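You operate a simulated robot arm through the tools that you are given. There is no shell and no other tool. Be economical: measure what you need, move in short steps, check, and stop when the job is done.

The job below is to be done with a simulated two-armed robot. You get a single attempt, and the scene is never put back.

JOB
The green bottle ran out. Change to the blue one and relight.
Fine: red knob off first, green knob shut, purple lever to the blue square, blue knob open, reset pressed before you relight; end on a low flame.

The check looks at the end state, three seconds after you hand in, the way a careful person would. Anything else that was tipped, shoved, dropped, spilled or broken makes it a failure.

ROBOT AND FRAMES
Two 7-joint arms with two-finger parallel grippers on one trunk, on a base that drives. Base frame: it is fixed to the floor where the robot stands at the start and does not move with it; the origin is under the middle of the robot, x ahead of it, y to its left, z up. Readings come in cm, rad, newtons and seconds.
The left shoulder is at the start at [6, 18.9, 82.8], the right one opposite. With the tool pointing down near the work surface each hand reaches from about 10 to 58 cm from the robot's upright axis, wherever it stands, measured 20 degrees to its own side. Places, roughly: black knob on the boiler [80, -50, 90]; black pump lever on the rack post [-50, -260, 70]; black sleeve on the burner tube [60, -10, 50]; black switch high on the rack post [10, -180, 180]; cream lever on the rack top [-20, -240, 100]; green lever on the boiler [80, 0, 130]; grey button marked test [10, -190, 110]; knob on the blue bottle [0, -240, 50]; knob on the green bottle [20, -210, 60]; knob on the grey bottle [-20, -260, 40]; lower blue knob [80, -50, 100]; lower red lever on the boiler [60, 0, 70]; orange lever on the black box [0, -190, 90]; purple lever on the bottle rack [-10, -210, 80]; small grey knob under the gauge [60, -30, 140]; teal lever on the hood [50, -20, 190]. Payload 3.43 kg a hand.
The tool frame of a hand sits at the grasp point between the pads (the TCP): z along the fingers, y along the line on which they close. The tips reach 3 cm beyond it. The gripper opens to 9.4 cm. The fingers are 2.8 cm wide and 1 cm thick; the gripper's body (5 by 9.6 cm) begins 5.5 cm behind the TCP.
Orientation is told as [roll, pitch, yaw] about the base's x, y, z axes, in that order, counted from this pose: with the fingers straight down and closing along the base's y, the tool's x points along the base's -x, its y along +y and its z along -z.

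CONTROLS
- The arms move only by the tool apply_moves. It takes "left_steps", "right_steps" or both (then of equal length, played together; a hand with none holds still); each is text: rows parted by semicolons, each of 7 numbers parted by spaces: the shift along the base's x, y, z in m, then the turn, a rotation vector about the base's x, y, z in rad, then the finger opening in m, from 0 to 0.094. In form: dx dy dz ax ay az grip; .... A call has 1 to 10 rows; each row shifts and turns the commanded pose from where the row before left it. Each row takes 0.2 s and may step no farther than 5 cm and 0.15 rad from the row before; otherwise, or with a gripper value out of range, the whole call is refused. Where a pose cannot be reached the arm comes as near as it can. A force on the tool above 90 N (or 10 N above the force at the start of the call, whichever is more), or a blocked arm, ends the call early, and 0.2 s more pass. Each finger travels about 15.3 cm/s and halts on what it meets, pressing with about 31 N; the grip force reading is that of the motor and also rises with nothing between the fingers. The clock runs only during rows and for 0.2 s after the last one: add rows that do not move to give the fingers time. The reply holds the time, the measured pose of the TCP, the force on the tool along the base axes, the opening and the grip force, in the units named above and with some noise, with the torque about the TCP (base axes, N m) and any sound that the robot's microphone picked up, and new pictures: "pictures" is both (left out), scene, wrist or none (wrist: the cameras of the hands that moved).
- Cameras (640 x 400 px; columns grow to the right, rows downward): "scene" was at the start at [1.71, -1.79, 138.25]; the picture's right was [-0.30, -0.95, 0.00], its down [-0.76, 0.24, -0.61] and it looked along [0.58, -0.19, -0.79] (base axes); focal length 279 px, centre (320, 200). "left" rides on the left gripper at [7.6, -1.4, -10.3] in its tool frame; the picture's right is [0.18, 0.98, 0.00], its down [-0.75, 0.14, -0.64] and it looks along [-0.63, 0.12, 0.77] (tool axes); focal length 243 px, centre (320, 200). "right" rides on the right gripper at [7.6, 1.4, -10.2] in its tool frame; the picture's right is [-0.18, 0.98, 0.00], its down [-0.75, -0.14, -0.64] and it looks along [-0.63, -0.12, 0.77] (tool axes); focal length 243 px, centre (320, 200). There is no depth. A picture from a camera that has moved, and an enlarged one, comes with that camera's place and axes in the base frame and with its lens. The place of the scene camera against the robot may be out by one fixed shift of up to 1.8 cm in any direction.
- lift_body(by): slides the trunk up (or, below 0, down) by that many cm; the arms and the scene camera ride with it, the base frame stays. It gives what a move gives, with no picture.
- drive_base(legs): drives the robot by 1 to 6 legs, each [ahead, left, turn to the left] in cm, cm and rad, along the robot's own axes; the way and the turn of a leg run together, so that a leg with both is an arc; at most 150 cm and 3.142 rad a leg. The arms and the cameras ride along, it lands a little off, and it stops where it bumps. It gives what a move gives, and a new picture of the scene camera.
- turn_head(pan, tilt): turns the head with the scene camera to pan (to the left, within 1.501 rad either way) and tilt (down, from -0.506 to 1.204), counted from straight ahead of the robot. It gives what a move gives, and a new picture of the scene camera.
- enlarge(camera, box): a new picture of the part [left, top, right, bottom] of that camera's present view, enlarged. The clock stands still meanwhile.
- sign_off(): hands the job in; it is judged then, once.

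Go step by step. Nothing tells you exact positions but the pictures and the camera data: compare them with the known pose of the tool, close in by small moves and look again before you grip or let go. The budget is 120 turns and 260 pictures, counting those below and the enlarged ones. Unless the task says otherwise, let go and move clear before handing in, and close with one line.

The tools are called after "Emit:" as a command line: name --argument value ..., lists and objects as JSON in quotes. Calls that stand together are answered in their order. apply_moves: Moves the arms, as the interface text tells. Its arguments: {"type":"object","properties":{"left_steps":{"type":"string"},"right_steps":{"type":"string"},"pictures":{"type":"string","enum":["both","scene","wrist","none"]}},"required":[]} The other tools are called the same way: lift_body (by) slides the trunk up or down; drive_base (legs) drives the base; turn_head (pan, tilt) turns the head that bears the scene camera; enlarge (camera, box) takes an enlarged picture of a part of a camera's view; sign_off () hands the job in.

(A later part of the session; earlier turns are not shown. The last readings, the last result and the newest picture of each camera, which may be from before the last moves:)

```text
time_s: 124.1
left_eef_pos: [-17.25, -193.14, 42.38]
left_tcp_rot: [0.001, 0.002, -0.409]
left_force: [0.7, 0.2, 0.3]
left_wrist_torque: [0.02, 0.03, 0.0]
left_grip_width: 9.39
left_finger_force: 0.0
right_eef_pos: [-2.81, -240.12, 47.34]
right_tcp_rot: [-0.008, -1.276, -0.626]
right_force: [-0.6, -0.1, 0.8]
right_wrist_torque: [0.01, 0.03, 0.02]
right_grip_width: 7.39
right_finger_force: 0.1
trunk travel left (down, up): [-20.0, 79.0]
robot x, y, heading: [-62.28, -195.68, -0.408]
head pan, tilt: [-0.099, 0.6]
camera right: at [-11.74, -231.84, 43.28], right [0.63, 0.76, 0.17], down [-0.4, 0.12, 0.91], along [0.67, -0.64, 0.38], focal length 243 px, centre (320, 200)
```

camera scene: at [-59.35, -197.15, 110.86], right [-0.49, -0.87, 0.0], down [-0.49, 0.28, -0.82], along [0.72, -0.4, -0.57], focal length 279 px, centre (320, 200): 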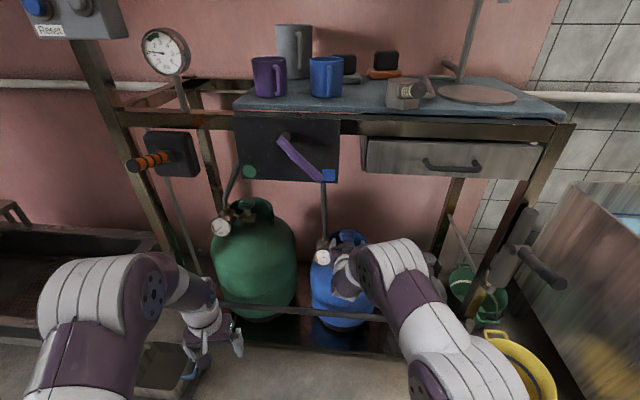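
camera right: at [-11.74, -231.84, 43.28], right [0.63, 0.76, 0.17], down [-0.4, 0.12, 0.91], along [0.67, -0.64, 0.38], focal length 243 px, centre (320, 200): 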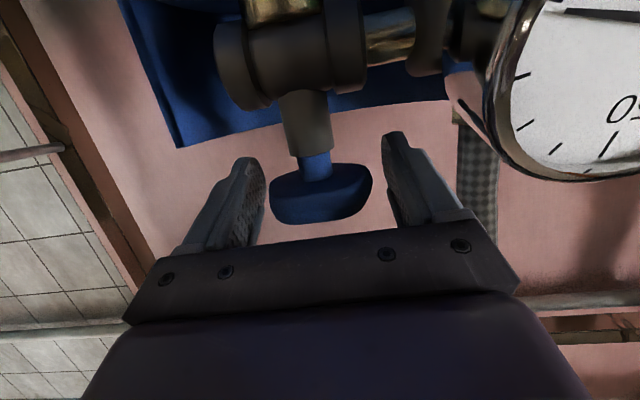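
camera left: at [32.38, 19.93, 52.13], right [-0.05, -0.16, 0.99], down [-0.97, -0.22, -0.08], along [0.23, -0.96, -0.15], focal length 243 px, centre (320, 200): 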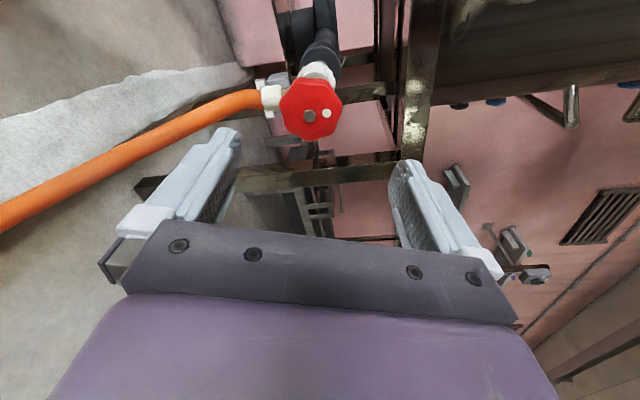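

Grip and turn counter-clockwise (open).

Emit:
apply_moves --right_steps "0 0 0 0 0 0 0.04; 0 0 0 0 0 0 0.04; 0 0 0 0 0 0 0.04; 0 0 0 0 0 0.12 0.04; 0 0 0 0 0 0.12 0.04; 0 0 0 0 0 0.12 0.04; 0 0 0 0 0 0 0.04" --pictures "wrist"

Emit:
apply_moves --right_steps "0 0 0 0 0 0.12 0.04; 0 0 0 0 0 0.12 0.04; 0 0 0 0 0 0.12 0.04; 0 0 0 0 0 0 0.04" --pictures "none"

```text
time_s: 125.7
left_eef_pos: [-17.21, -193.1, 42.52]
left_tcp_rot: [0.001, 0.0, -0.408]
left_force: [-0.1, -0.2, -0.2]
left_wrist_torque: [-0.03, -0.01, -0.04]
left_grip_width: 9.41
left_finger_force: 0.1
right_eef_pos: [-2.77, -239.89, 47.41]
right_tcp_rot: [-0.008, -1.277, -0.268]
right_force: [-7.2, 6.6, 3.3]
right_wrist_torque: [0.18, 0.49, -0.01]
right_grip_width: 5.32
right_finger_force: 45.1
trunk travel left (down, up): [-20.0, 79.0]
robot x, y, heading: [-62.34, -195.91, -0.409]
head pan, tilt: [-0.099, 0.6]
camera right: at [-14.03, -235.33, 43.26], right [0.32, 0.93, 0.17], down [-0.42, -0.03, 0.91], along [0.85, -0.36, 0.38], focal length 243 px, centre (320, 200)
```

right: 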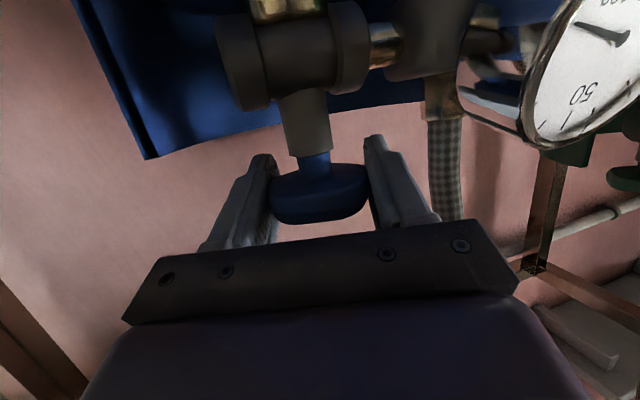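

```text
time_s: 126.7
left_eef_pos: [-17.23, -193.05, 42.41]
left_tcp_rot: [0.0, -0.001, -0.408]
left_force: [0.0, 0.1, 0.2]
left_wrist_torque: [-0.02, 0.01, 0.01]
left_grip_width: 9.38
left_finger_force: 0.0
right_eef_pos: [-2.92, -239.78, 47.51]
right_tcp_rot: [-0.007, -1.275, 0.098]
right_force: [-20.2, 23.5, -2.6]
right_wrist_torque: [-0.2, -0.74, -0.11]
right_grip_width: 5.3
right_finger_force: 45.1
trunk travel left (down, up): [-20.0, 79.0]
robot x, y, heading: [-62.31, -195.69, -0.413]
head pan, tilt: [-0.099, 0.6]
```

Emit:
apply_moves --right_steps "-0.002 0.002 0 0 0 0.1 0.04; 0 0 0 0 0 0 0.04; 0 0 0 0 0 0 0.076; 0 0 0 0 0 0 0.076; -0.028 -0.005 0.008 0 0 0 0.076; -0.028 -0.005 0.008 0 0 0 0.076; -0.028 0.0 0.008 0 0 -0.12 0.076; -0.02 0.01 0.004 0 0 -0.14 0.076; 0 0.012 0 0 0 -0.14 0.076; 0 0.012 0 0 0 -0.14 0.076" --pictures "scene"

Emit:
enlarge --camera "scene" --box '[320, 215, 376, 250]'

```text
time_s: 128.9
left_eef_pos: [-17.15, -193.11, 42.56]
left_tcp_rot: [0.003, 0.003, -0.411]
left_force: [-0.2, 0.8, -0.1]
left_wrist_torque: [0.0, 0.01, 0.01]
left_grip_width: 9.39
left_finger_force: 0.1
right_eef_pos: [-13.2, -237.22, 50.1]
right_tcp_rot: [-0.01, -1.275, -0.342]
right_force: [-0.1, 0.3, -0.3]
right_wrist_torque: [0.03, -0.02, 0.04]
right_grip_width: 7.6
right_finger_force: 0.1
trunk travel left (down, up): [-20.0, 79.0]
robot x, y, heading: [-62.06, -195.74, -0.412]
head pan, tilt: [-0.099, 0.6]
camera scene: at [-59.35, -197.15, 110.86], right [-0.49, -0.87, 0.0], down [-0.49, 0.28, -0.82], along [0.72, -0.4, -0.57], focal length 279 px, centre (320, 200)
```

scene: 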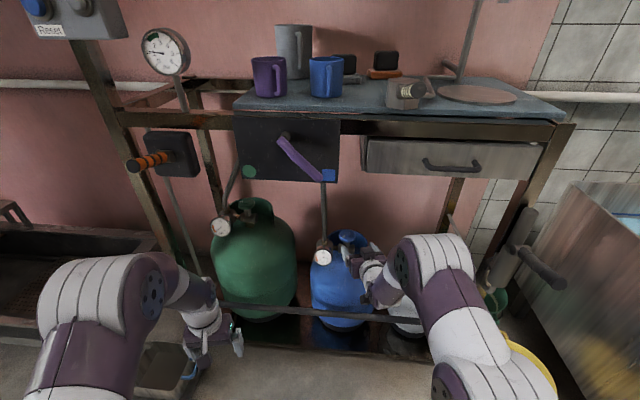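

```text
11.43 times, centred on (348, 232) of scene
camera zoom: at [-59.35, -197.15, 110.86], right [-0.49, -0.87, 0.0], down [-0.49, 0.28, -0.82], along [0.72, -0.4, -0.57], focal length 3187 px, centre (0, -171)
```

zoom: 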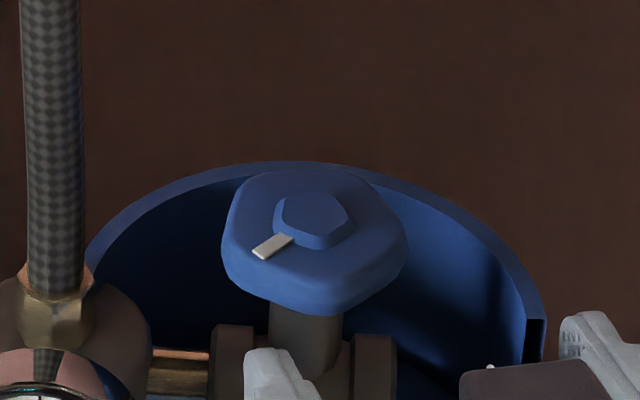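

The mark has turned ~47°. Repeat strokes.

Emit:
apply_moves --right_steps "0.01 0.006 0 0 0 -0.12 0.076; 0.015 0.006 0 0 0 -0.12 0.076; 0.02 0.006 -0.005 0 0 -0.12 0.076; 0.02 -0.016 -0.007 0 0 0 0.074; 0.02 -0.016 -0.007 0 0 0 0.074; 0.02 -0.015 -0.006 0 0 0 0.074; 0 0 0 0 0 0 0.074" --pictures "wrist"

```text
time_s: 130.5
left_eef_pos: [-17.26, -193.09, 42.51]
left_tcp_rot: [0.002, 0.001, -0.409]
left_force: [0.7, -0.4, 0.1]
left_wrist_torque: [-0.04, 0.01, -0.01]
left_grip_width: 9.4
left_finger_force: 0.2
right_eef_pos: [-2.55, -240.22, 47.71]
right_tcp_rot: [-0.008, -1.276, -0.705]
right_force: [-0.2, -0.4, -0.2]
right_wrist_torque: [0.01, 0.01, -0.01]
right_grip_width: 7.4
right_finger_force: 0.1
trunk travel left (down, up): [-20.0, 79.0]
robot x, y, heading: [-61.92, -195.69, -0.41]
head pan, tilt: [-0.099, 0.6]
camera right: at [-10.83, -231.29, 43.46], right [0.68, 0.71, 0.17], down [-0.39, 0.15, 0.91], along [0.62, -0.69, 0.38], focal length 243 px, centre (320, 200)
```

right: 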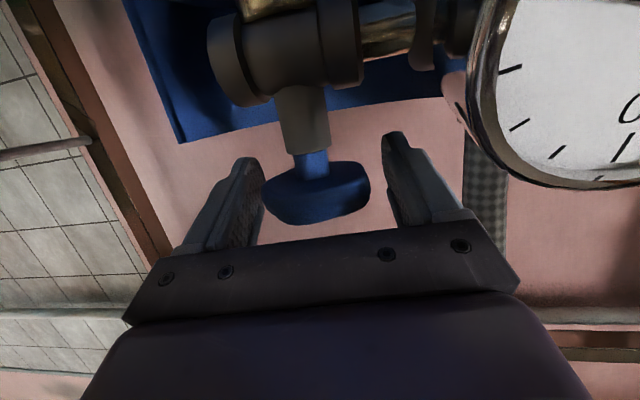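

Emit:
apply_moves --right_steps "0 0 0 0 0 0 0.04; 0 0 0 0 0 0 0.04; 0 0 0 0 0 0 0.04; 0 0 0 0 0 0.13 0.04; 0 0 0 0 0 0.13 0.04; 0 0 0 0 0 0.13 0.04; -0.002 0.002 0 0 0 0.13 0.04; 0 0 0 0 0 0.13 0.04; 0 0 0 0 0 0 0.04" --pictures "none"

Emit:
apply_moves --right_steps "-0.002 0.002 0 0 0 0.13 0.04; 0 0 0 0 0 0.13 0.04; 0 0 0 0 0 0 0.04" --pictures "none"

Emit:
apply_moves --right_steps "0 0 0 0 0 0 0.076; 0 0 0 0 0 0 0.076; -0.028 -0.005 0.008 0 0 0 0.076; -0.028 -0.005 0.008 0 0 0 0.076; -0.028 0.0 0.008 0 0 -0.12 0.076; -0.02 0.01 0.004 0 0 -0.14 0.076; 0 0.012 0 0 0 -0.14 0.076; 0 0.012 0 0 0 -0.14 0.076" --pictures "none"

Emit:
enlarge --camera "scene" --box '[320, 215, 376, 250]'

```text
time_s: 132.5
left_eef_pos: [-17.07, -193.05, 42.4]
left_tcp_rot: [0.001, 0.004, -0.405]
left_force: [0.6, -0.3, 0.4]
left_wrist_torque: [0.03, 0.03, 0.01]
left_grip_width: 9.4
left_finger_force: 0.0
right_eef_pos: [-2.69, -239.94, 47.78]
right_tcp_rot: [-0.008, -1.272, -0.048]
right_force: [20.5, 27.9, -13.2]
right_wrist_torque: [-0.25, -0.83, -0.16]
right_grip_width: 5.33
right_finger_force: 45.1
trunk travel left (down, up): [-20.0, 79.0]
robot x, y, heading: [-62.17, -196.09, -0.407]
head pan, tilt: [-0.099, 0.6]
```

```text
time_s: 133.3
left_eef_pos: [-17.2, -193.17, 42.33]
left_tcp_rot: [0.001, 0.002, -0.408]
left_force: [0.0, -1.1, 0.5]
left_wrist_torque: [0.04, 0.02, 0.02]
left_grip_width: 9.38
left_finger_force: 0.1
right_eef_pos: [-3.03, -239.9, 47.87]
right_tcp_rot: [-0.008, -1.275, 0.207]
right_force: [-2.0, 25.5, -7.5]
right_wrist_torque: [-0.16, 0.2, -0.01]
right_grip_width: 5.49
right_finger_force: 12.9
trunk travel left (down, up): [-20.0, 79.0]
robot x, y, heading: [-62.4, -195.67, -0.408]
head pan, tilt: [-0.099, 0.6]
```

```text
time_s: 135.1
left_eef_pos: [-17.14, -193.14, 42.45]
left_tcp_rot: [0.002, 0.0, -0.407]
left_force: [0.6, 0.7, -1.2]
left_wrist_torque: [-0.01, -0.02, -0.02]
left_grip_width: 9.39
left_finger_force: 0.0
right_eef_pos: [-13.65, -237.56, 50.67]
right_tcp_rot: [-0.011, -1.275, -0.331]
right_force: [-0.4, 0.4, 0.1]
right_wrist_torque: [-0.01, -0.04, 0.01]
right_grip_width: 7.6
right_finger_force: 0.0
trunk travel left (down, up): [-20.0, 79.0]
robot x, y, heading: [-62.19, -196.06, -0.411]
head pan, tilt: [-0.099, 0.6]
```

```text
11.43 times, centred on (348, 232) of scene
camera zoom: at [-59.36, -197.15, 110.86], right [-0.49, -0.87, 0.0], down [-0.49, 0.28, -0.82], along [0.72, -0.4, -0.57], focal length 3187 px, centre (0, -171)
```

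zoom: 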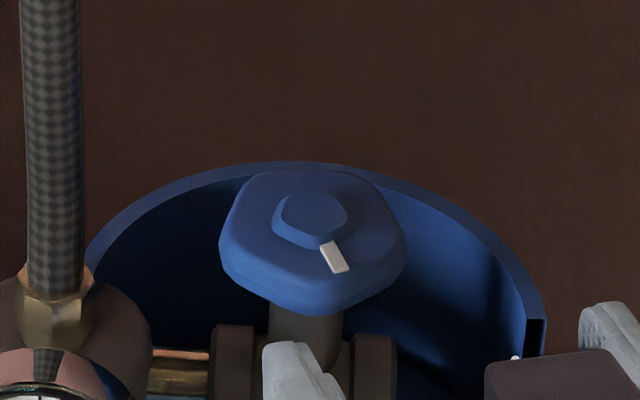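

Turned another ~60°. Third stroke.

Emit:
apply_moves --right_steps "0.012 0.008 -0.002 0 0 -0.12 0.076; 0.017 0.007 -0.002 0 0 -0.12 0.076; 0.02 0.006 -0.007 0 0 -0.12 0.076; 0.02 -0.016 -0.007 0 0 0 0.074; 0.02 -0.016 -0.007 0 0 0 0.074; 0.02 -0.015 -0.007 0 0 0 0.074; 0 0 0 0 0 0 0.074" --pictures "wrist"

Emit:
apply_moves --right_steps "0 0 0 0 0 0 0.04; 0 0 0 0 0 0 0.04; 0 0 0 0 0 0 0.04; 0 0 0 0 0 0.13 0.04; 0 0 0 0 0 0.13 0.04; 0 0 0 0 0 0.13 0.04; -0.002 0.002 0 0 0 0.13 0.04; 0 0 0 0 0 0.13 0.04; 0 0 0 0 0 0 0.04" --pictures "none"

Emit:
apply_moves --right_steps "-0.002 0.002 0 0 0 0.13 0.04; 0 0 0 0 0 0.13 0.04; 0 0 0 0 0 0 0.04" --pictures "none"

Emit:
apply_moves --right_steps "0 0 0 0 0 0 0.076; 0 0 0 0 0 0 0.076; -0.028 -0.005 0.008 0 0 0 0.076; -0.028 -0.005 0.008 0 0 0 0.076; -0.028 0.0 0.008 0 0 -0.12 0.076; -0.02 0.01 0.004 0 0 -0.14 0.076; 0 0.012 0 0 0 -0.14 0.076; 0 0.012 0 0 0 -0.14 0.076" --pictures "none"

Emit:
enlarge --camera "scene" --box '[320, 215, 376, 250]'

```text
time_s: 136.7
left_eef_pos: [-17.21, -193.12, 42.45]
left_tcp_rot: [0.0, 0.003, -0.409]
left_force: [0.0, 0.7, -0.1]
left_wrist_torque: [-0.01, -0.02, 0.0]
left_grip_width: 9.4
left_finger_force: 0.1
right_eef_pos: [-2.48, -240.35, 47.46]
right_tcp_rot: [-0.008, -1.277, -0.696]
right_force: [0.7, -0.6, -0.7]
right_wrist_torque: [0.04, -0.02, 0.02]
right_grip_width: 7.39
right_finger_force: 0.1
trunk travel left (down, up): [-20.0, 79.0]
robot x, y, heading: [-62.43, -195.53, -0.413]
head pan, tilt: [-0.099, 0.6]
camera right: at [-10.66, -231.42, 43.26], right [0.68, 0.72, 0.17], down [-0.39, 0.15, 0.91], along [0.62, -0.68, 0.38], focal length 243 px, centre (320, 200)
```

right: 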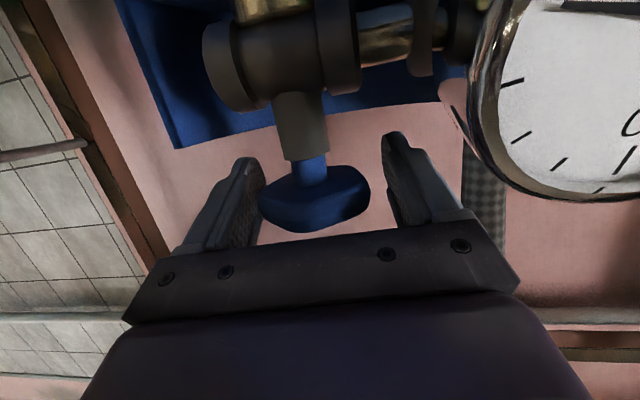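

```text
time_s: 138.7
left_eef_pos: [-17.03, -192.96, 42.41]
left_tcp_rot: [0.001, 0.002, -0.408]
left_force: [0.5, -0.2, -0.4]
left_wrist_torque: [-0.01, -0.01, -0.01]
left_grip_width: 9.4
left_finger_force: 0.1
right_eef_pos: [-2.66, -239.89, 47.48]
right_tcp_rot: [-0.01, -1.279, -0.04]
right_force: [33.1, 0.7, 7.6]
right_wrist_torque: [0.06, -0.02, -0.03]
right_grip_width: 5.29
right_finger_force: 45.2
trunk travel left (down, up): [-20.0, 79.0]
robot x, y, heading: [-62.31, -195.74, -0.411]
head pan, tilt: [-0.099, 0.6]
```

```text
time_s: 139.5
left_eef_pos: [-17.19, -193.15, 42.47]
left_tcp_rot: [0.0, 0.002, -0.409]
left_force: [0.0, 0.2, 0.0]
left_wrist_torque: [0.02, -0.02, 0.01]
left_grip_width: 9.4
left_finger_force: 0.1
right_eef_pos: [-2.91, -239.66, 47.45]
right_tcp_rot: [-0.011, -1.277, 0.216]
right_force: [30.0, -2.5, 10.3]
right_wrist_torque: [0.01, -0.09, 0.03]
right_grip_width: 5.28
right_finger_force: 45.1
trunk travel left (down, up): [-20.0, 79.0]
robot x, y, heading: [-62.26, -195.45, -0.413]
head pan, tilt: [-0.099, 0.6]
```

```text
time_s: 141.3
left_eef_pos: [-17.14, -193.02, 42.46]
left_tcp_rot: [0.001, 0.002, -0.409]
left_force: [-0.2, 0.0, 0.2]
left_wrist_torque: [-0.06, -0.01, -0.01]
left_grip_width: 9.41
left_finger_force: 0.0
right_eef_pos: [-13.26, -237.21, 50.18]
right_tcp_rot: [-0.011, -1.273, -0.322]
right_force: [-0.3, 0.0, 0.4]
right_wrist_torque: [0.04, 0.03, 0.03]
right_grip_width: 7.57
right_finger_force: 0.1
trunk travel left (down, up): [-20.0, 79.0]
robot x, y, heading: [-62.19, -195.64, -0.41]
head pan, tilt: [-0.099, 0.6]
```

```text
11.43 times, centred on (348, 232) of scene
camera zoom: at [-59.35, -197.15, 110.86], right [-0.49, -0.87, 0.0], down [-0.49, 0.28, -0.82], along [0.72, -0.4, -0.57], focal length 3187 px, centre (0, -171)
```

zoom: 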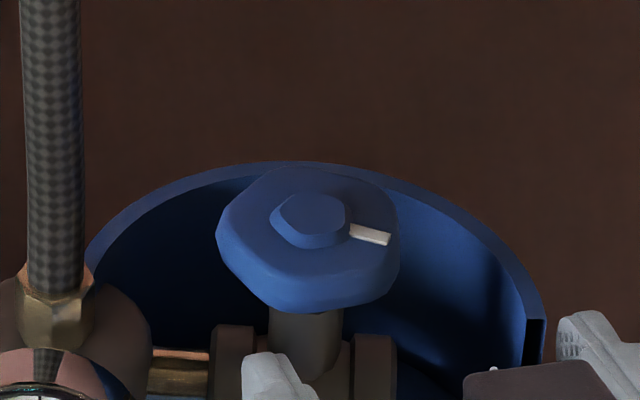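

Nearly to the right. One more short stroke to the open stop.

Emit:
apply_moves --right_steps "0.01 0.006 0 0 0 -0.12 0.076; 0.015 0.006 -0.001 0 0 -0.12 0.076; 0.02 0.006 -0.005 0 0 -0.12 0.076; 0.02 -0.016 -0.007 0 0 0 0.074; 0.02 -0.016 -0.007 0 0 0 0.074; 0.019 -0.014 -0.006 0 0 0 0.074; 0 0 0 0 0 0 0.05; 0 0 0 0 0 0 0.04; 0 0 0 0 0 0 0.04" --pictures "none"

Emit:
apply_moves --right_steps "0 0 0 0 0 0.12 0.04; 0 0 0 0 0 0.12 0.04; 0 0 0 0 0 0.12 0.04; 0 0 0 0 0 0.12 0.04; 0 0 0 0 0 0 0.04" --pictures "none"

```text
time_s: 143.3
left_eef_pos: [-17.12, -193.09, 42.53]
left_tcp_rot: [0.003, 0.002, -0.409]
left_force: [-0.2, -0.2, 0.0]
left_wrist_torque: [0.02, 0.01, -0.02]
left_grip_width: 9.42
left_finger_force: 0.1
right_eef_pos: [-2.83, -240.24, 47.52]
right_tcp_rot: [-0.008, -1.275, -0.683]
right_force: [3.5, 1.6, -1.4]
right_wrist_torque: [-0.01, -0.01, 0.0]
right_grip_width: 5.28
right_finger_force: 45.2
trunk travel left (down, up): [-20.0, 79.0]
robot x, y, heading: [-62.3, -195.8, -0.412]
head pan, tilt: [-0.099, 0.6]
```

```text
time_s: 144.5
left_eef_pos: [-17.07, -192.97, 42.41]
left_tcp_rot: [0.001, 0.003, -0.406]
left_force: [0.3, 0.3, -0.3]
left_wrist_torque: [0.0, 0.01, -0.03]
left_grip_width: 9.37
left_finger_force: 0.0
right_eef_pos: [-2.76, -239.98, 47.48]
right_tcp_rot: [-0.013, -1.277, -0.198]
right_force: [17.5, 24.6, -0.5]
right_wrist_torque: [0.31, -0.25, -0.74]
right_grip_width: 5.29
right_finger_force: 44.5
trunk travel left (down, up): [-20.0, 79.0]
robot x, y, heading: [-62.11, -195.61, -0.409]
head pan, tilt: [-0.099, 0.6]
```

Resistance at the open stop. Release and retreat clear of the rack.

Emit:
apply_moves --right_steps "0 0 0 0 0 0 0.076; 0 0 0 0 0 0 0.076; -0.028 0.006 0.008 0 0 0 0.076; -0.028 0.006 0.008 0 0 0 0.076; -0.03 0.008 0.008 0 0 -0.07 0.076; -0.02 0.01 0.004 0 0 -0.07 0.04; 0 0.01 0 0 0 -0.07 0; 0 0 0 0 0 0 0" --pictures "none"

Emit:
enlarge --camera "scene" --box '[310, 215, 376, 256]'

Emit:
drive_base --legs '[[-25, 0, 0]]'

```text
time_s: 146.3
left_eef_pos: [-17.16, -193.14, 42.42]
left_tcp_rot: [0.0, 0.002, -0.408]
left_force: [0.0, -0.7, 1.3]
left_wrist_torque: [0.02, 0.02, 0.0]
left_grip_width: 9.4
left_finger_force: 0.0
right_eef_pos: [-13.53, -236.17, 50.43]
right_tcp_rot: [-0.009, -1.274, -0.415]
right_force: [-1.0, 0.0, 0.5]
right_wrist_torque: [0.0, -0.01, 0.02]
right_grip_width: 0.0
right_finger_force: 30.8
trunk travel left (down, up): [-20.0, 79.0]
robot x, y, heading: [-62.46, -195.93, -0.412]
head pan, tilt: [-0.099, 0.6]
```

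```text
9.70 times, centred on (343, 236) of scene
camera zoom: at [-59.35, -197.14, 110.86], right [-0.49, -0.87, 0.0], down [-0.49, 0.28, -0.83], along [0.72, -0.4, -0.56], focal length 2704 px, centre (97, -144)
```

zoom: 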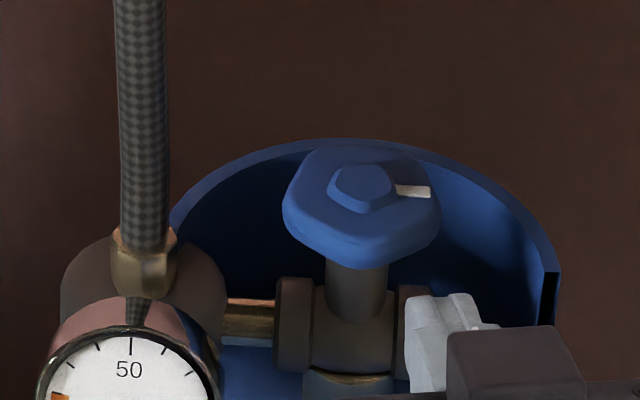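

```text
time_s: 148.1
left_eef_pos: [-39.63, -183.4, 42.42]
left_tcp_rot: [0.002, 0.002, -0.408]
left_force: [0.4, 0.2, -0.3]
left_wrist_torque: [0.01, -0.01, -0.01]
left_grip_width: 9.39
left_finger_force: 0.1
right_eef_pos: [-35.99, -226.38, 50.28]
right_tcp_rot: [-0.007, -1.277, -0.417]
right_force: [0.0, -0.1, -1.1]
right_wrist_torque: [-0.02, -0.02, 0.02]
right_grip_width: 0.0
right_finger_force: 30.8
trunk travel left (down, up): [-20.0, 79.0]
robot x, y, heading: [-84.8, -186.26, -0.408]
head pan, tilt: [-0.099, 0.6]
camera scene: at [-81.87, -187.35, 110.86], right [-0.49, -0.87, 0.0], down [-0.49, 0.28, -0.82], along [0.72, -0.4, -0.57], focal length 279 px, centre (320, 200)
```

scene: 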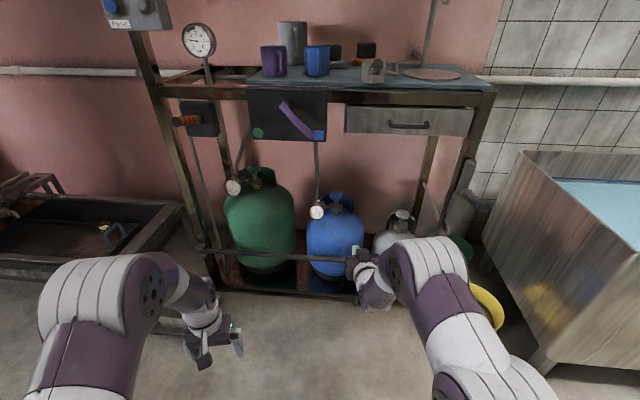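

Blue is open. Reset button triangulates to (11.3, -183.4, 111.8), panel facing the room. Reposition and raise the trunk to press it with the closed right fingers.

Emit:
drive_base --legs '[[-1.2, 37.5, 0], [0, 0, 0.208]]'

Emit:
lift_body --by 30

Emit:
lift_body --by 30

Emit:
apply_moves --right_steps "0 0 0 0 0 -0.1 0; 0 0 0 0 0 -0.1 0; 0 0 0 0 0 -0.1 0; 0 0 0 0 0 -0.09 0; 0 0 0 0 0 0 0"

```text
time_s: 151.3
left_eef_pos: [-27.43, -138.2, 42.51]
left_tcp_rot: [0.003, 0.002, -0.187]
left_force: [-0.4, 1.2, 0.6]
left_wrist_torque: [-0.02, -0.02, -0.02]
left_grip_width: 9.41
left_finger_force: 0.1
right_eef_pos: [-14.39, -179.24, 50.35]
right_tcp_rot: [-0.007, -1.276, -0.193]
right_force: [0.3, 0.5, 0.9]
right_wrist_torque: [-0.02, 0.0, 0.0]
right_grip_width: 0.0
right_finger_force: 31.6
trunk travel left (down, up): [-20.0, 79.0]
robot x, y, heading: [-70.44, -151.04, -0.19]
head pan, tilt: [-0.099, 0.6]
camera scene: at [-67.6, -151.43, 110.86], right [-0.28, -0.96, 0.0], down [-0.54, 0.16, -0.83], along [0.79, -0.23, -0.57], focal length 279 px, centre (320, 200)
```

scene: 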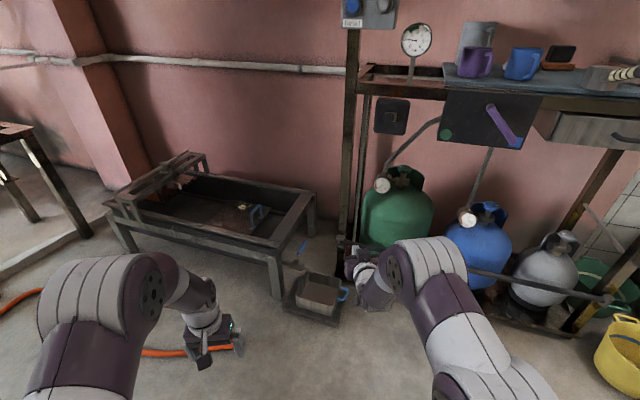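

```text
time_s: 154.3
left_eef_pos: [-27.45, -138.15, 72.41]
left_tcp_rot: [0.001, 0.001, -0.188]
left_force: [-0.5, 0.4, 0.6]
left_wrist_torque: [0.0, -0.02, -0.04]
left_grip_width: 9.43
left_finger_force: 0.0
right_eef_pos: [-14.4, -179.2, 80.17]
right_tcp_rot: [-0.008, -1.276, -0.194]
right_force: [0.1, 0.0, -0.4]
right_wrist_torque: [-0.01, 0.0, -0.05]
right_grip_width: 0.02
right_finger_force: 31.6
trunk travel left (down, up): [-50.0, 49.0]
robot x, y, heading: [-70.7, -150.63, -0.188]
head pan, tilt: [-0.099, 0.6]
```

```text
time_s: 157.3
left_eef_pos: [-27.29, -138.06, 102.4]
left_tcp_rot: [0.001, 0.002, -0.186]
left_force: [0.6, 0.3, -0.1]
left_wrist_torque: [0.02, 0.0, 0.01]
left_grip_width: 9.41
left_finger_force: 0.0
right_eef_pos: [-14.41, -179.25, 110.26]
right_tcp_rot: [-0.006, -1.276, -0.193]
right_force: [0.1, -0.5, -0.4]
right_wrist_torque: [-0.02, 0.07, -0.01]
right_grip_width: 0.03
right_finger_force: 30.9
trunk travel left (down, up): [-80.0, 19.0]
robot x, y, heading: [-70.97, -150.75, -0.188]
head pan, tilt: [-0.099, 0.6]
```

```text
time_s: 158.5
left_eef_pos: [-27.46, -138.12, 102.47]
left_tcp_rot: [0.002, 0.002, -0.186]
left_force: [0.0, -0.4, 0.1]
left_wrist_torque: [0.02, 0.0, 0.02]
left_grip_width: 9.4
left_finger_force: 0.0
right_eef_pos: [-14.27, -179.32, 110.25]
right_tcp_rot: [-0.006, -1.275, -0.587]
right_force: [0.0, 0.2, -0.5]
right_wrist_torque: [0.04, 0.01, 0.0]
right_grip_width: 0.0
right_finger_force: 31.4
trunk travel left (down, up): [-80.0, 19.0]
robot x, y, heading: [-70.72, -150.57, -0.188]
head pan, tilt: [-0.099, 0.6]
camera scene: at [-67.61, -151.46, 170.86], right [-0.28, -0.96, 0.0], down [-0.54, 0.16, -0.83], along [0.79, -0.23, -0.56], focal length 279 px, centre (320, 200)
camera right: at [-23.62, -171.41, 106.05], right [0.59, 0.79, 0.17], down [-0.41, 0.11, 0.91], along [0.7, -0.61, 0.38], focal length 243 px, centre (320, 200)
```

scene: 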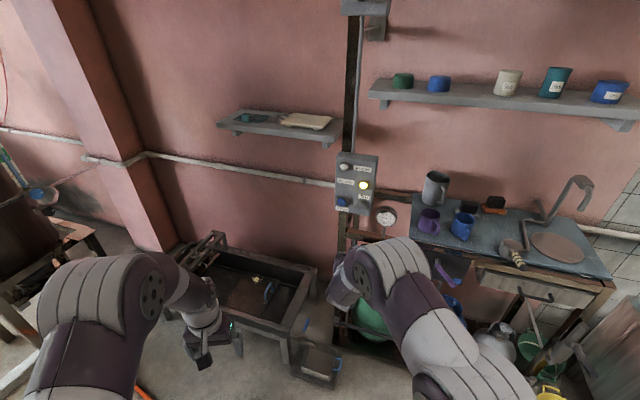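
right: 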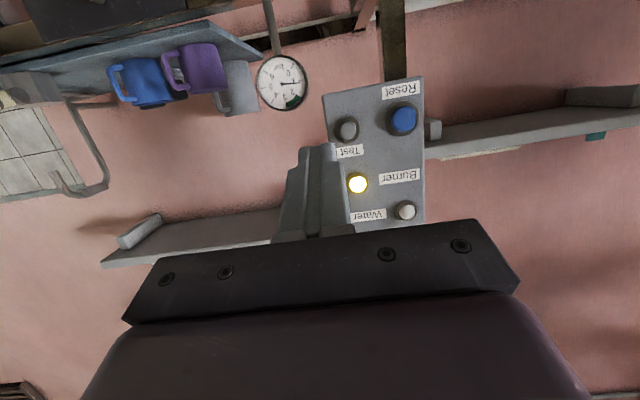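

Reset fix agrees. Drive in, level the hand and line up with the button.

Emit:
drive_base --legs '[[14, 0, 0]]'

Emit:
apply_moves --right_steps "0 0 0.003 -0.08 -0.12 0 0; 0.01 0.01 0.003 -0.08 -0.12 0 0; 0.015 0.012 0.002 0 0 0 0; 0 0 0 0 0 0 0"

```text
time_s: 159.8
left_eef_pos: [-14.29, -140.53, 102.49]
left_tcp_rot: [0.002, 0.0, -0.186]
left_force: [0.7, 0.6, 0.1]
left_wrist_torque: [0.0, 0.0, -0.03]
left_grip_width: 9.41
left_finger_force: 0.1
right_eef_pos: [-1.25, -181.61, 110.32]
right_tcp_rot: [-0.006, -1.279, -0.584]
right_force: [0.4, 0.6, -0.2]
right_wrist_torque: [-0.03, 0.0, 0.02]
right_grip_width: 0.0
right_finger_force: 30.8
trunk travel left (down, up): [-80.0, 19.0]
robot x, y, heading: [-57.32, -153.42, -0.185]
head pan, tilt: [-0.099, 0.6]
camera scene: at [-54.51, -153.91, 170.87], right [-0.28, -0.96, 0.0], down [-0.54, 0.16, -0.83], along [0.79, -0.23, -0.56], focal length 279 px, centre (320, 200)
```

scene: 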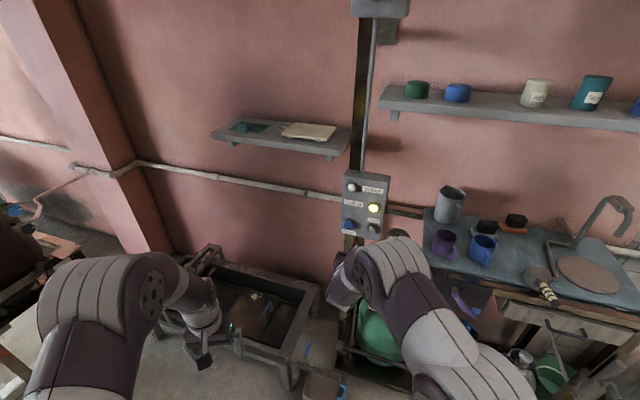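

```text
time_s: 160.8
left_eef_pos: [-14.29, -140.53, 102.45]
left_tcp_rot: [0.003, 0.001, -0.186]
left_force: [-0.1, 0.4, -0.1]
left_wrist_torque: [0.03, -0.03, -0.02]
left_grip_width: 9.39
left_finger_force: 0.1
right_eef_pos: [1.29, -179.69, 111.01]
right_tcp_rot: [-0.1, -1.566, -0.487]
right_force: [-0.7, -0.9, 0.6]
right_wrist_torque: [-0.01, 0.01, -0.03]
right_grip_width: 0.0
right_finger_force: 30.5
trunk travel left (down, up): [-80.0, 19.0]
robot x, y, heading: [-57.27, -153.24, -0.19]
head pan, tilt: [-0.099, 0.6]
camera scene: at [-54.45, -153.96, 170.86], right [-0.28, -0.96, 0.0], down [-0.54, 0.16, -0.83], along [0.79, -0.23, -0.56], focal length 279 px, centre (320, 200)
camera right: at [-6.49, -172.72, 103.53], right [0.55, 0.82, 0.18], down [-0.61, 0.24, 0.76], along [0.57, -0.53, 0.63], focal length 243 px, centre (320, 200)
```

scene: 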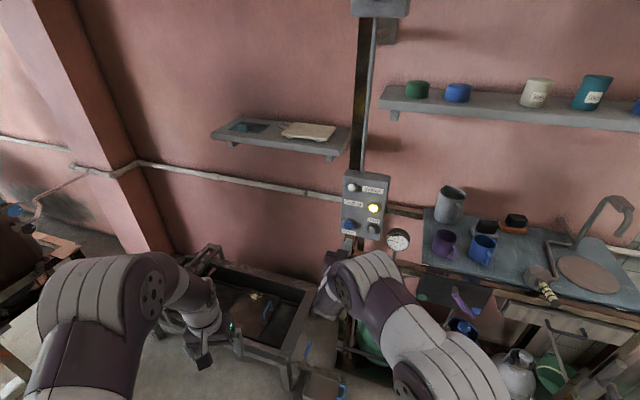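
right: 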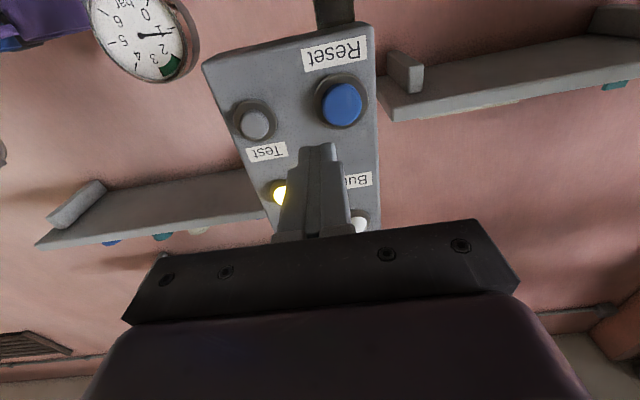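

Shift onto the button axis and approach to just in front of it.

Emit:
apply_moves --right_steps "0.01 0.016 -0.003 0 0 0 0; 0.025 -0.0166 0 0 0 0 0; 0.025 -0.0166 0 0 0 0 0; 0 0 0 0 0 0 0" --pictures "wrist"

```text
time_s: 161.8
left_eef_pos: [-14.26, -140.45, 102.48]
left_tcp_rot: [0.002, 0.004, -0.186]
left_force: [-0.2, -0.5, -0.5]
left_wrist_torque: [-0.02, -0.03, 0.01]
left_grip_width: 9.39
left_finger_force: 0.1
right_eef_pos: [7.36, -181.49, 110.69]
right_tcp_rot: [-0.24, -1.564, -0.35]
right_force: [-0.3, -0.2, -0.4]
right_wrist_torque: [-0.04, 0.0, 0.0]
right_grip_width: 0.01
right_finger_force: 30.1
trunk travel left (down, up): [-80.0, 19.0]
robot x, y, heading: [-57.58, -152.9, -0.186]
head pan, tilt: [-0.099, 0.6]
camera right: at [-0.47, -174.65, 103.23], right [0.55, 0.82, 0.18], down [-0.61, 0.24, 0.76], along [0.57, -0.53, 0.63], focal length 243 px, centre (320, 200)
```

right: 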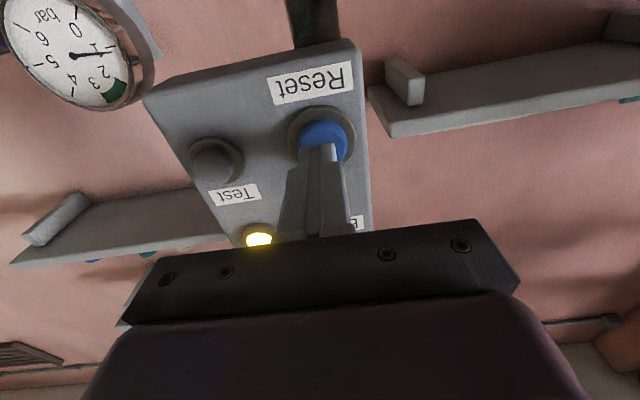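

Press in small steps.

Emit:
apply_moves --right_steps "0.0042 -0.0028 -0.002 0 0 0 0; 0.0042 -0.0028 0 0 0 0 0; 0.0042 -0.0028 0 0 0 0 0; 0 0 0 0 0 0 0" --pictures "wrist"

```text
time_s: 162.8
left_eef_pos: [-14.23, -140.42, 102.36]
left_tcp_rot: [0.001, 0.001, -0.185]
left_force: [0.0, 0.0, -0.8]
left_wrist_torque: [-0.01, 0.02, 0.04]
left_grip_width: 9.4
left_finger_force: 0.0
right_eef_pos: [8.59, -182.29, 110.49]
right_tcp_rot: [-0.242, -1.564, -0.352]
right_force: [-2.1, 2.7, -1.1]
right_wrist_torque: [0.02, 0.05, 0.02]
right_grip_width: 0.0
right_finger_force: 30.9
trunk travel left (down, up): [-80.0, 19.0]
robot x, y, heading: [-57.52, -153.04, -0.186]
head pan, tilt: [-0.099, 0.6]
heard: click
camera right: at [0.8, -175.29, 103.05], right [0.55, 0.82, 0.18], down [-0.61, 0.24, 0.76], along [0.57, -0.53, 0.63], focal length 243 px, centre (320, 200)
```

right: 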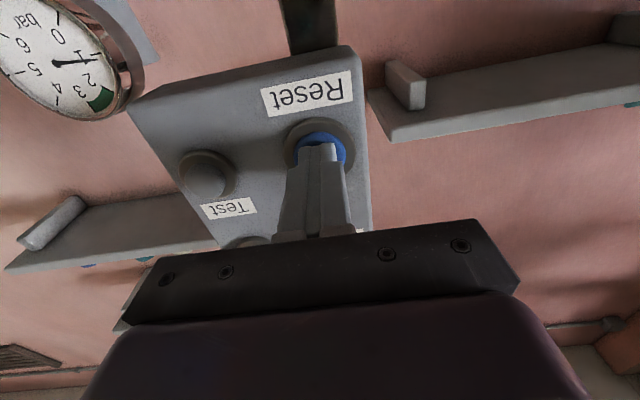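

A click, and the Burner lamp appears to have gone out. Withdraw and check.

Emit:
apply_moves --right_steps "-0.0333 0.0222 0 0 0 0 0; -0.0333 0.0222 0 0 0 0 0; -0.0333 0.0222 0 0 0 0 0; -0.0333 0.0222 0 0 0 0 0; 0 0 0 0 0 0 0" --pictures "scene"

Emit:
enlarge --camera "scene" --box '[330, 160, 420, 260]'

```text
time_s: 164.0
left_eef_pos: [-14.25, -140.62, 102.44]
left_tcp_rot: [0.001, 0.002, -0.184]
left_force: [0.2, -0.6, -0.4]
left_wrist_torque: [-0.02, -0.01, -0.03]
left_grip_width: 9.4
left_finger_force: 0.1
right_eef_pos: [-4.64, -173.58, 110.17]
right_tcp_rot: [-0.156, -1.564, -0.438]
right_force: [0.3, -0.4, -1.0]
right_wrist_torque: [-0.02, 0.02, 0.03]
right_grip_width: 0.0
right_finger_force: 30.8
trunk travel left (down, up): [-80.0, 19.0]
robot x, y, heading: [-57.76, -153.32, -0.185]
head pan, tilt: [-0.099, 0.6]
camera scene: at [-54.24, -154.02, 170.86], right [-0.28, -0.96, 0.0], down [-0.54, 0.16, -0.82], along [0.79, -0.23, -0.57], focal length 279 px, centre (320, 200)
```

scene: 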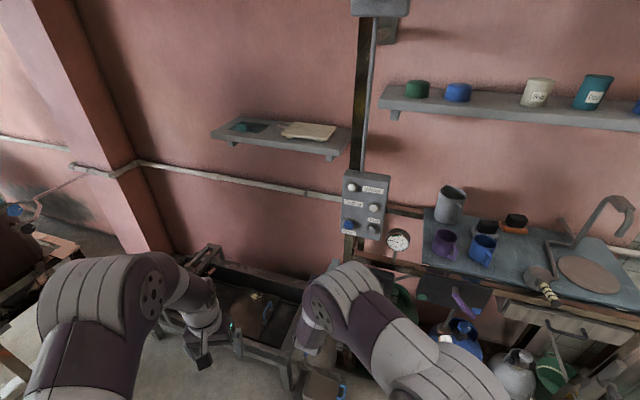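

```text
4.00 times, centred on (375, 210) of scene
camera zoom: at [-54.24, -154.02, 170.86], right [-0.28, -0.96, 0.0], down [-0.54, 0.16, -0.82], along [0.79, -0.23, -0.57], focal length 1116 px, centre (100, 160)
```

zoom: 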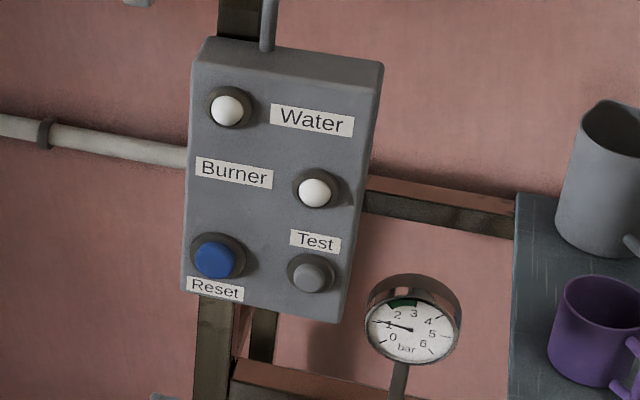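

The Burner fault lamp is out: reset is done. Now back to the burner; I'll use the right hand both for the red knob and the "Light low" button, so both follow quickly. Back off, lower, and drive.

Emit:
drive_base --legs '[[-22, 0, 0], [0, 0, 1.476], [115, 0, 0], [110, 0, 0]]'

Emit:
lift_body --by -25

Emit:
lift_body --by -26

```text
time_s: 179.8
left_eef_pos: [-10.22, 104.72, 102.38]
left_tcp_rot: [0.003, 0.001, 1.232]
left_force: [0.1, 0.0, -0.1]
left_wrist_torque: [0.01, 0.0, 0.0]
left_grip_width: 9.4
left_finger_force: 0.0
right_eef_pos: [23.47, 108.92, 110.24]
right_tcp_rot: [-0.18, -1.563, 1.005]
right_force: [-0.9, 1.5, 0.3]
right_wrist_torque: [-0.04, 0.02, 0.0]
right_grip_width: 0.0
right_finger_force: 30.4
trunk travel left (down, up): [-80.0, 19.0]
robot x, y, heading: [-4.72, 59.8, 1.227]
head pan, tilt: [-0.099, 0.6]
camera scene: at [-2.25, 62.75, 170.86], right [0.9, -0.43, 0.0], down [-0.24, -0.51, -0.83], along [0.35, 0.75, -0.56], focal length 279 px, centre (320, 200)
```

scene: 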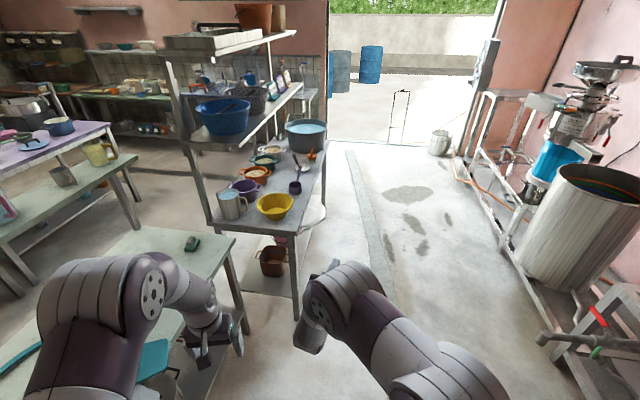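

```text
time_s: 182.4
left_eef_pos: [-10.34, 104.64, 77.31]
left_tcp_rot: [0.001, 0.001, 1.231]
left_force: [0.2, -0.6, -1.3]
left_wrist_torque: [-0.02, 0.02, 0.0]
left_grip_width: 9.41
left_finger_force: 0.0
right_eef_pos: [23.69, 108.97, 85.23]
right_tcp_rot: [-0.18, -1.564, 1.003]
right_force: [0.3, -0.6, -0.3]
right_wrist_torque: [0.03, 0.01, 0.01]
right_grip_width: 0.0
right_finger_force: 31.0
trunk travel left (down, up): [-55.0, 44.0]
robot x, y, heading: [-4.55, 60.24, 1.232]
head pan, tilt: [-0.099, 0.6]
```

```text
time_s: 185.1
left_eef_pos: [-10.13, 104.64, 51.45]
left_tcp_rot: [0.002, 0.003, 1.231]
left_force: [0.9, -0.5, 0.0]
left_wrist_torque: [0.03, 0.02, -0.03]
left_grip_width: 9.4
left_finger_force: 0.1
right_eef_pos: [23.59, 108.76, 59.3]
right_tcp_rot: [-0.178, -1.564, 1.004]
right_force: [-0.9, 0.0, -0.4]
right_wrist_torque: [0.0, 0.03, 0.0]
right_grip_width: 0.01
right_finger_force: 31.0
trunk travel left (down, up): [-29.0, 70.0]
robot x, y, heading: [-4.54, 59.91, 1.23]
head pan, tilt: [-0.099, 0.6]
```

No bumps. Turn to face the red wheel along its axis.

Emit:
drive_base --legs '[[0, 0, -0.9], [0, 0, -0.97]]'

Emit:
apply_moves --right_steps "0 -0.005 -0.01 0 0 0.1 0.05; 0 -0.005 -0.02 0 0 0.1 0.094; 0 0 -0.02 0 0 0.1 0.094; 0 0 -0.02 0 0 0.12 0.094; 0 0 0 0 0 0 0.094"

```text
time_s: 190.2
left_eef_pos: [40.0, 52.86, 51.55]
left_tcp_rot: [0.004, 0.003, -0.622]
left_force: [0.3, 0.7, 0.5]
left_wrist_torque: [0.02, 0.0, 0.03]
left_grip_width: 9.4
left_finger_force: 0.1
right_eef_pos: [34.71, 19.14, 59.24]
right_tcp_rot: [-0.185, -1.564, -0.841]
right_force: [-0.3, 0.6, -0.8]
right_wrist_torque: [0.01, 0.02, -0.04]
right_grip_width: 0.01
right_finger_force: 31.1
trunk travel left (down, up): [-29.0, 70.0]
robot x, y, heading: [-4.42, 60.18, -0.623]
head pan, tilt: [-0.099, 0.6]
camera scene: at [-2.25, 58.06, 119.86], right [-0.66, -0.75, 0.0], down [-0.42, 0.37, -0.83], along [0.62, -0.55, -0.57], focal length 279 px, centre (320, 200)
```

scene: 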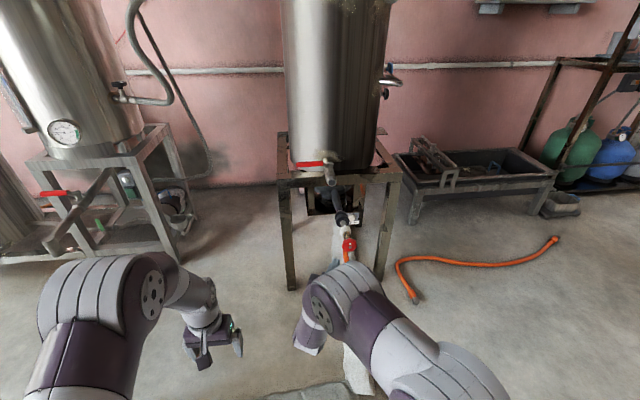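

```text
time_s: 191.4
left_eef_pos: [39.92, 52.87, 51.34]
left_tcp_rot: [0.001, 0.003, -0.622]
left_force: [0.0, -0.5, 0.6]
left_wrist_torque: [0.0, 0.02, 0.05]
left_grip_width: 9.4
left_finger_force: 0.1
right_eef_pos: [34.62, 18.37, 52.13]
right_tcp_rot: [-0.117, -1.565, -0.491]
right_force: [0.0, 0.1, 0.3]
right_wrist_torque: [-0.01, -0.02, 0.02]
right_grip_width: 9.41
right_finger_force: 0.1
trunk travel left (down, up): [-29.0, 70.0]
robot x, y, heading: [-4.51, 59.72, -0.629]
head pan, tilt: [-0.099, 0.6]
camera scene: at [-2.25, 58.04, 119.86], right [-0.66, -0.75, 0.0], down [-0.42, 0.37, -0.82], along [0.62, -0.55, -0.57], focal length 279 px, centre (320, 200)
camera right: at [26.9, 25.42, 44.74], right [0.56, 0.81, 0.18], down [-0.6, 0.25, 0.76], along [0.57, -0.54, 0.63], focal length 243 px, centre (320, 200)
```

scene: 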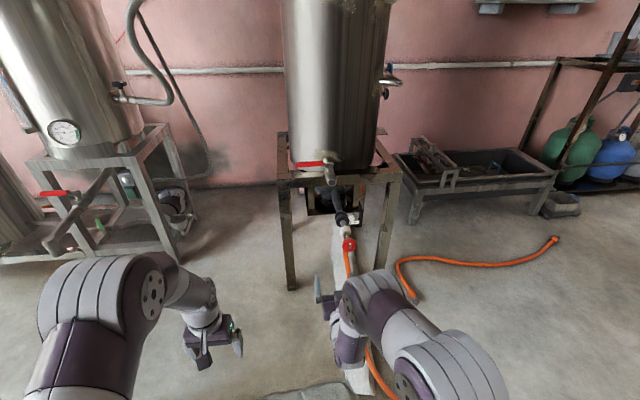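
right: 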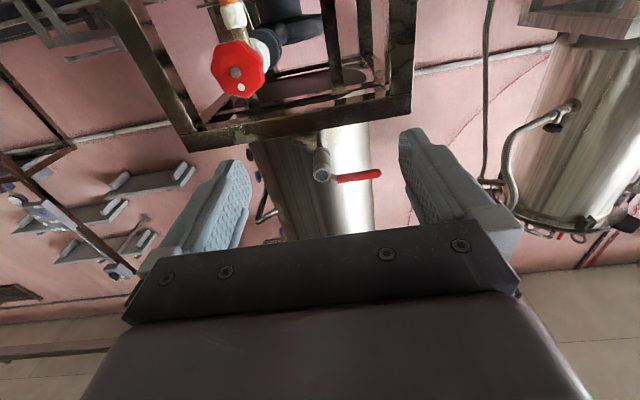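

Wheel bolt at (44.5, 1.4, 48.8) again. Move onto the axis.

Emit:
apply_moves --right_steps "0 -0.033 -0.011 0 0 0 0.094; 0 -0.033 -0.011 0 0 0 0.094; -0.003 -0.033 -0.011 0 0 0 0.094; 0.02 -0.014 0 0 0 0 0.094; 0.02 -0.014 0 0 0 0 0.094; 0 0 0 0 0 0 0.094" --pictures "wrist"

```text
time_s: 192.8
left_eef_pos: [39.86, 52.83, 51.55]
left_tcp_rot: [0.004, 0.002, -0.623]
left_force: [0.1, -0.5, 0.2]
left_wrist_torque: [0.02, -0.02, 0.0]
left_grip_width: 9.39
left_finger_force: 0.0
right_eef_pos: [38.16, 5.48, 49.22]
right_tcp_rot: [-0.174, -1.564, -0.432]
right_force: [-0.6, 0.4, 0.0]
right_wrist_torque: [-0.01, -0.01, -0.01]
right_grip_width: 9.38
right_finger_force: 0.0
trunk travel left (down, up): [-29.0, 70.0]
robot x, y, heading: [-4.62, 59.84, -0.63]
head pan, tilt: [-0.099, 0.6]
camera right: at [30.45, 12.5, 41.66], right [0.56, 0.81, 0.18], down [-0.6, 0.25, 0.76], along [0.57, -0.54, 0.63], focal length 243 px, centre (320, 200)
```

right: 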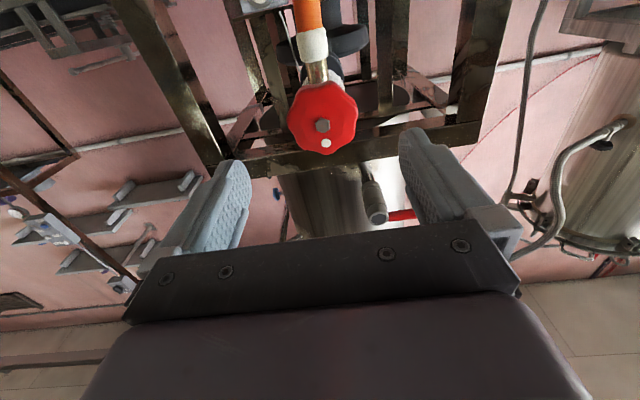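

Emit:
apply_moves --right_steps "0.029 -0.02 -0.001 0 0 0 0.094; 0.029 -0.02 -0.001 0 0 0 0.094; 0 0 0 0 0 0 0.06; 0 0 0 0 0 0 0.04; 0 0 0 0 0 0 0.04; 0 0 0 0 0 0 0.04" --pictures "wrist"

```text
time_s: 194.2
left_eef_pos: [39.91, 52.83, 51.46]
left_tcp_rot: [0.002, 0.0, -0.622]
left_force: [0.2, -1.0, 0.8]
left_wrist_torque: [0.0, 0.0, 0.01]
left_grip_width: 9.38
left_finger_force: 0.0
right_eef_pos: [43.97, 1.75, 48.88]
right_tcp_rot: [-0.269, -1.563, -0.339]
right_force: [7.7, 5.5, -0.1]
right_wrist_torque: [0.46, 0.7, 0.09]
right_grip_width: 5.38
right_finger_force: 44.9
trunk travel left (down, up): [-29.0, 70.0]
robot x, y, heading: [-4.49, 60.05, -0.626]
head pan, tilt: [-0.099, 0.6]
camera right: at [36.31, 8.71, 41.39], right [0.56, 0.81, 0.18], down [-0.6, 0.25, 0.76], along [0.57, -0.54, 0.63], focal length 243 px, centre (320, 200)
```

right: 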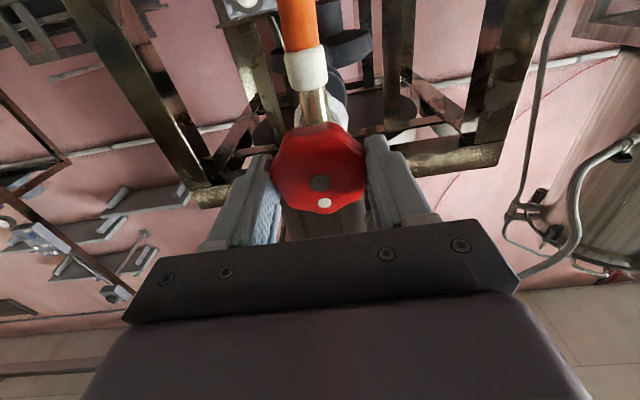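

Gripped. Open it a small amount (~27° counter-clockwise).

Emit:
apply_moves --right_steps "0 0 0 -0.098 0.068 0 0.04; 0 0 0 -0.098 0.068 0 0.04; 0 0 0 -0.098 0.068 0 0.04; 0 0 0 -0.098 0.068 0 0.04; 0 0 0 0 0 0 0.04" --pictures "wrist"

```text
time_s: 195.4
left_eef_pos: [39.81, 52.96, 51.4]
left_tcp_rot: [0.0, 0.0, -0.622]
left_force: [0.5, 0.3, 0.1]
left_wrist_torque: [-0.02, -0.02, 0.0]
left_grip_width: 9.4
left_finger_force: 0.0
right_eef_pos: [44.07, 1.7, 48.86]
right_tcp_rot: [-1.56, -1.09, 0.948]
right_force: [-8.6, 24.9, 0.6]
right_wrist_torque: [0.17, 0.25, -0.46]
right_grip_width: 5.39
right_finger_force: 45.2
trunk travel left (down, up): [-29.0, 70.0]
robot x, y, heading: [-4.17, 59.92, -0.629]
head pan, tilt: [-0.099, 0.6]
camera right: at [34.26, 5.73, 41.57], right [0.55, 0.78, -0.29], down [-0.39, 0.55, 0.74], along [0.74, -0.29, 0.61], focal length 243 px, centre (320, 200)
```

right: 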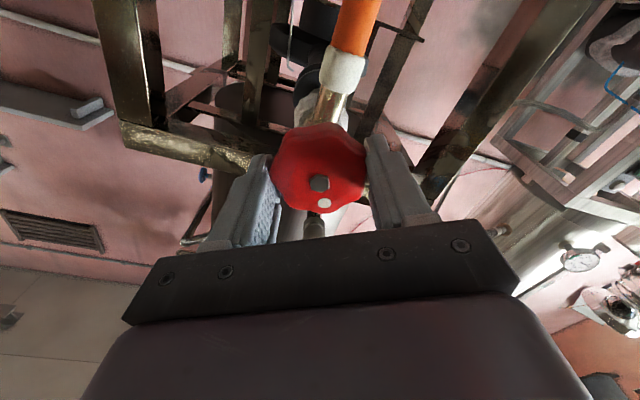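

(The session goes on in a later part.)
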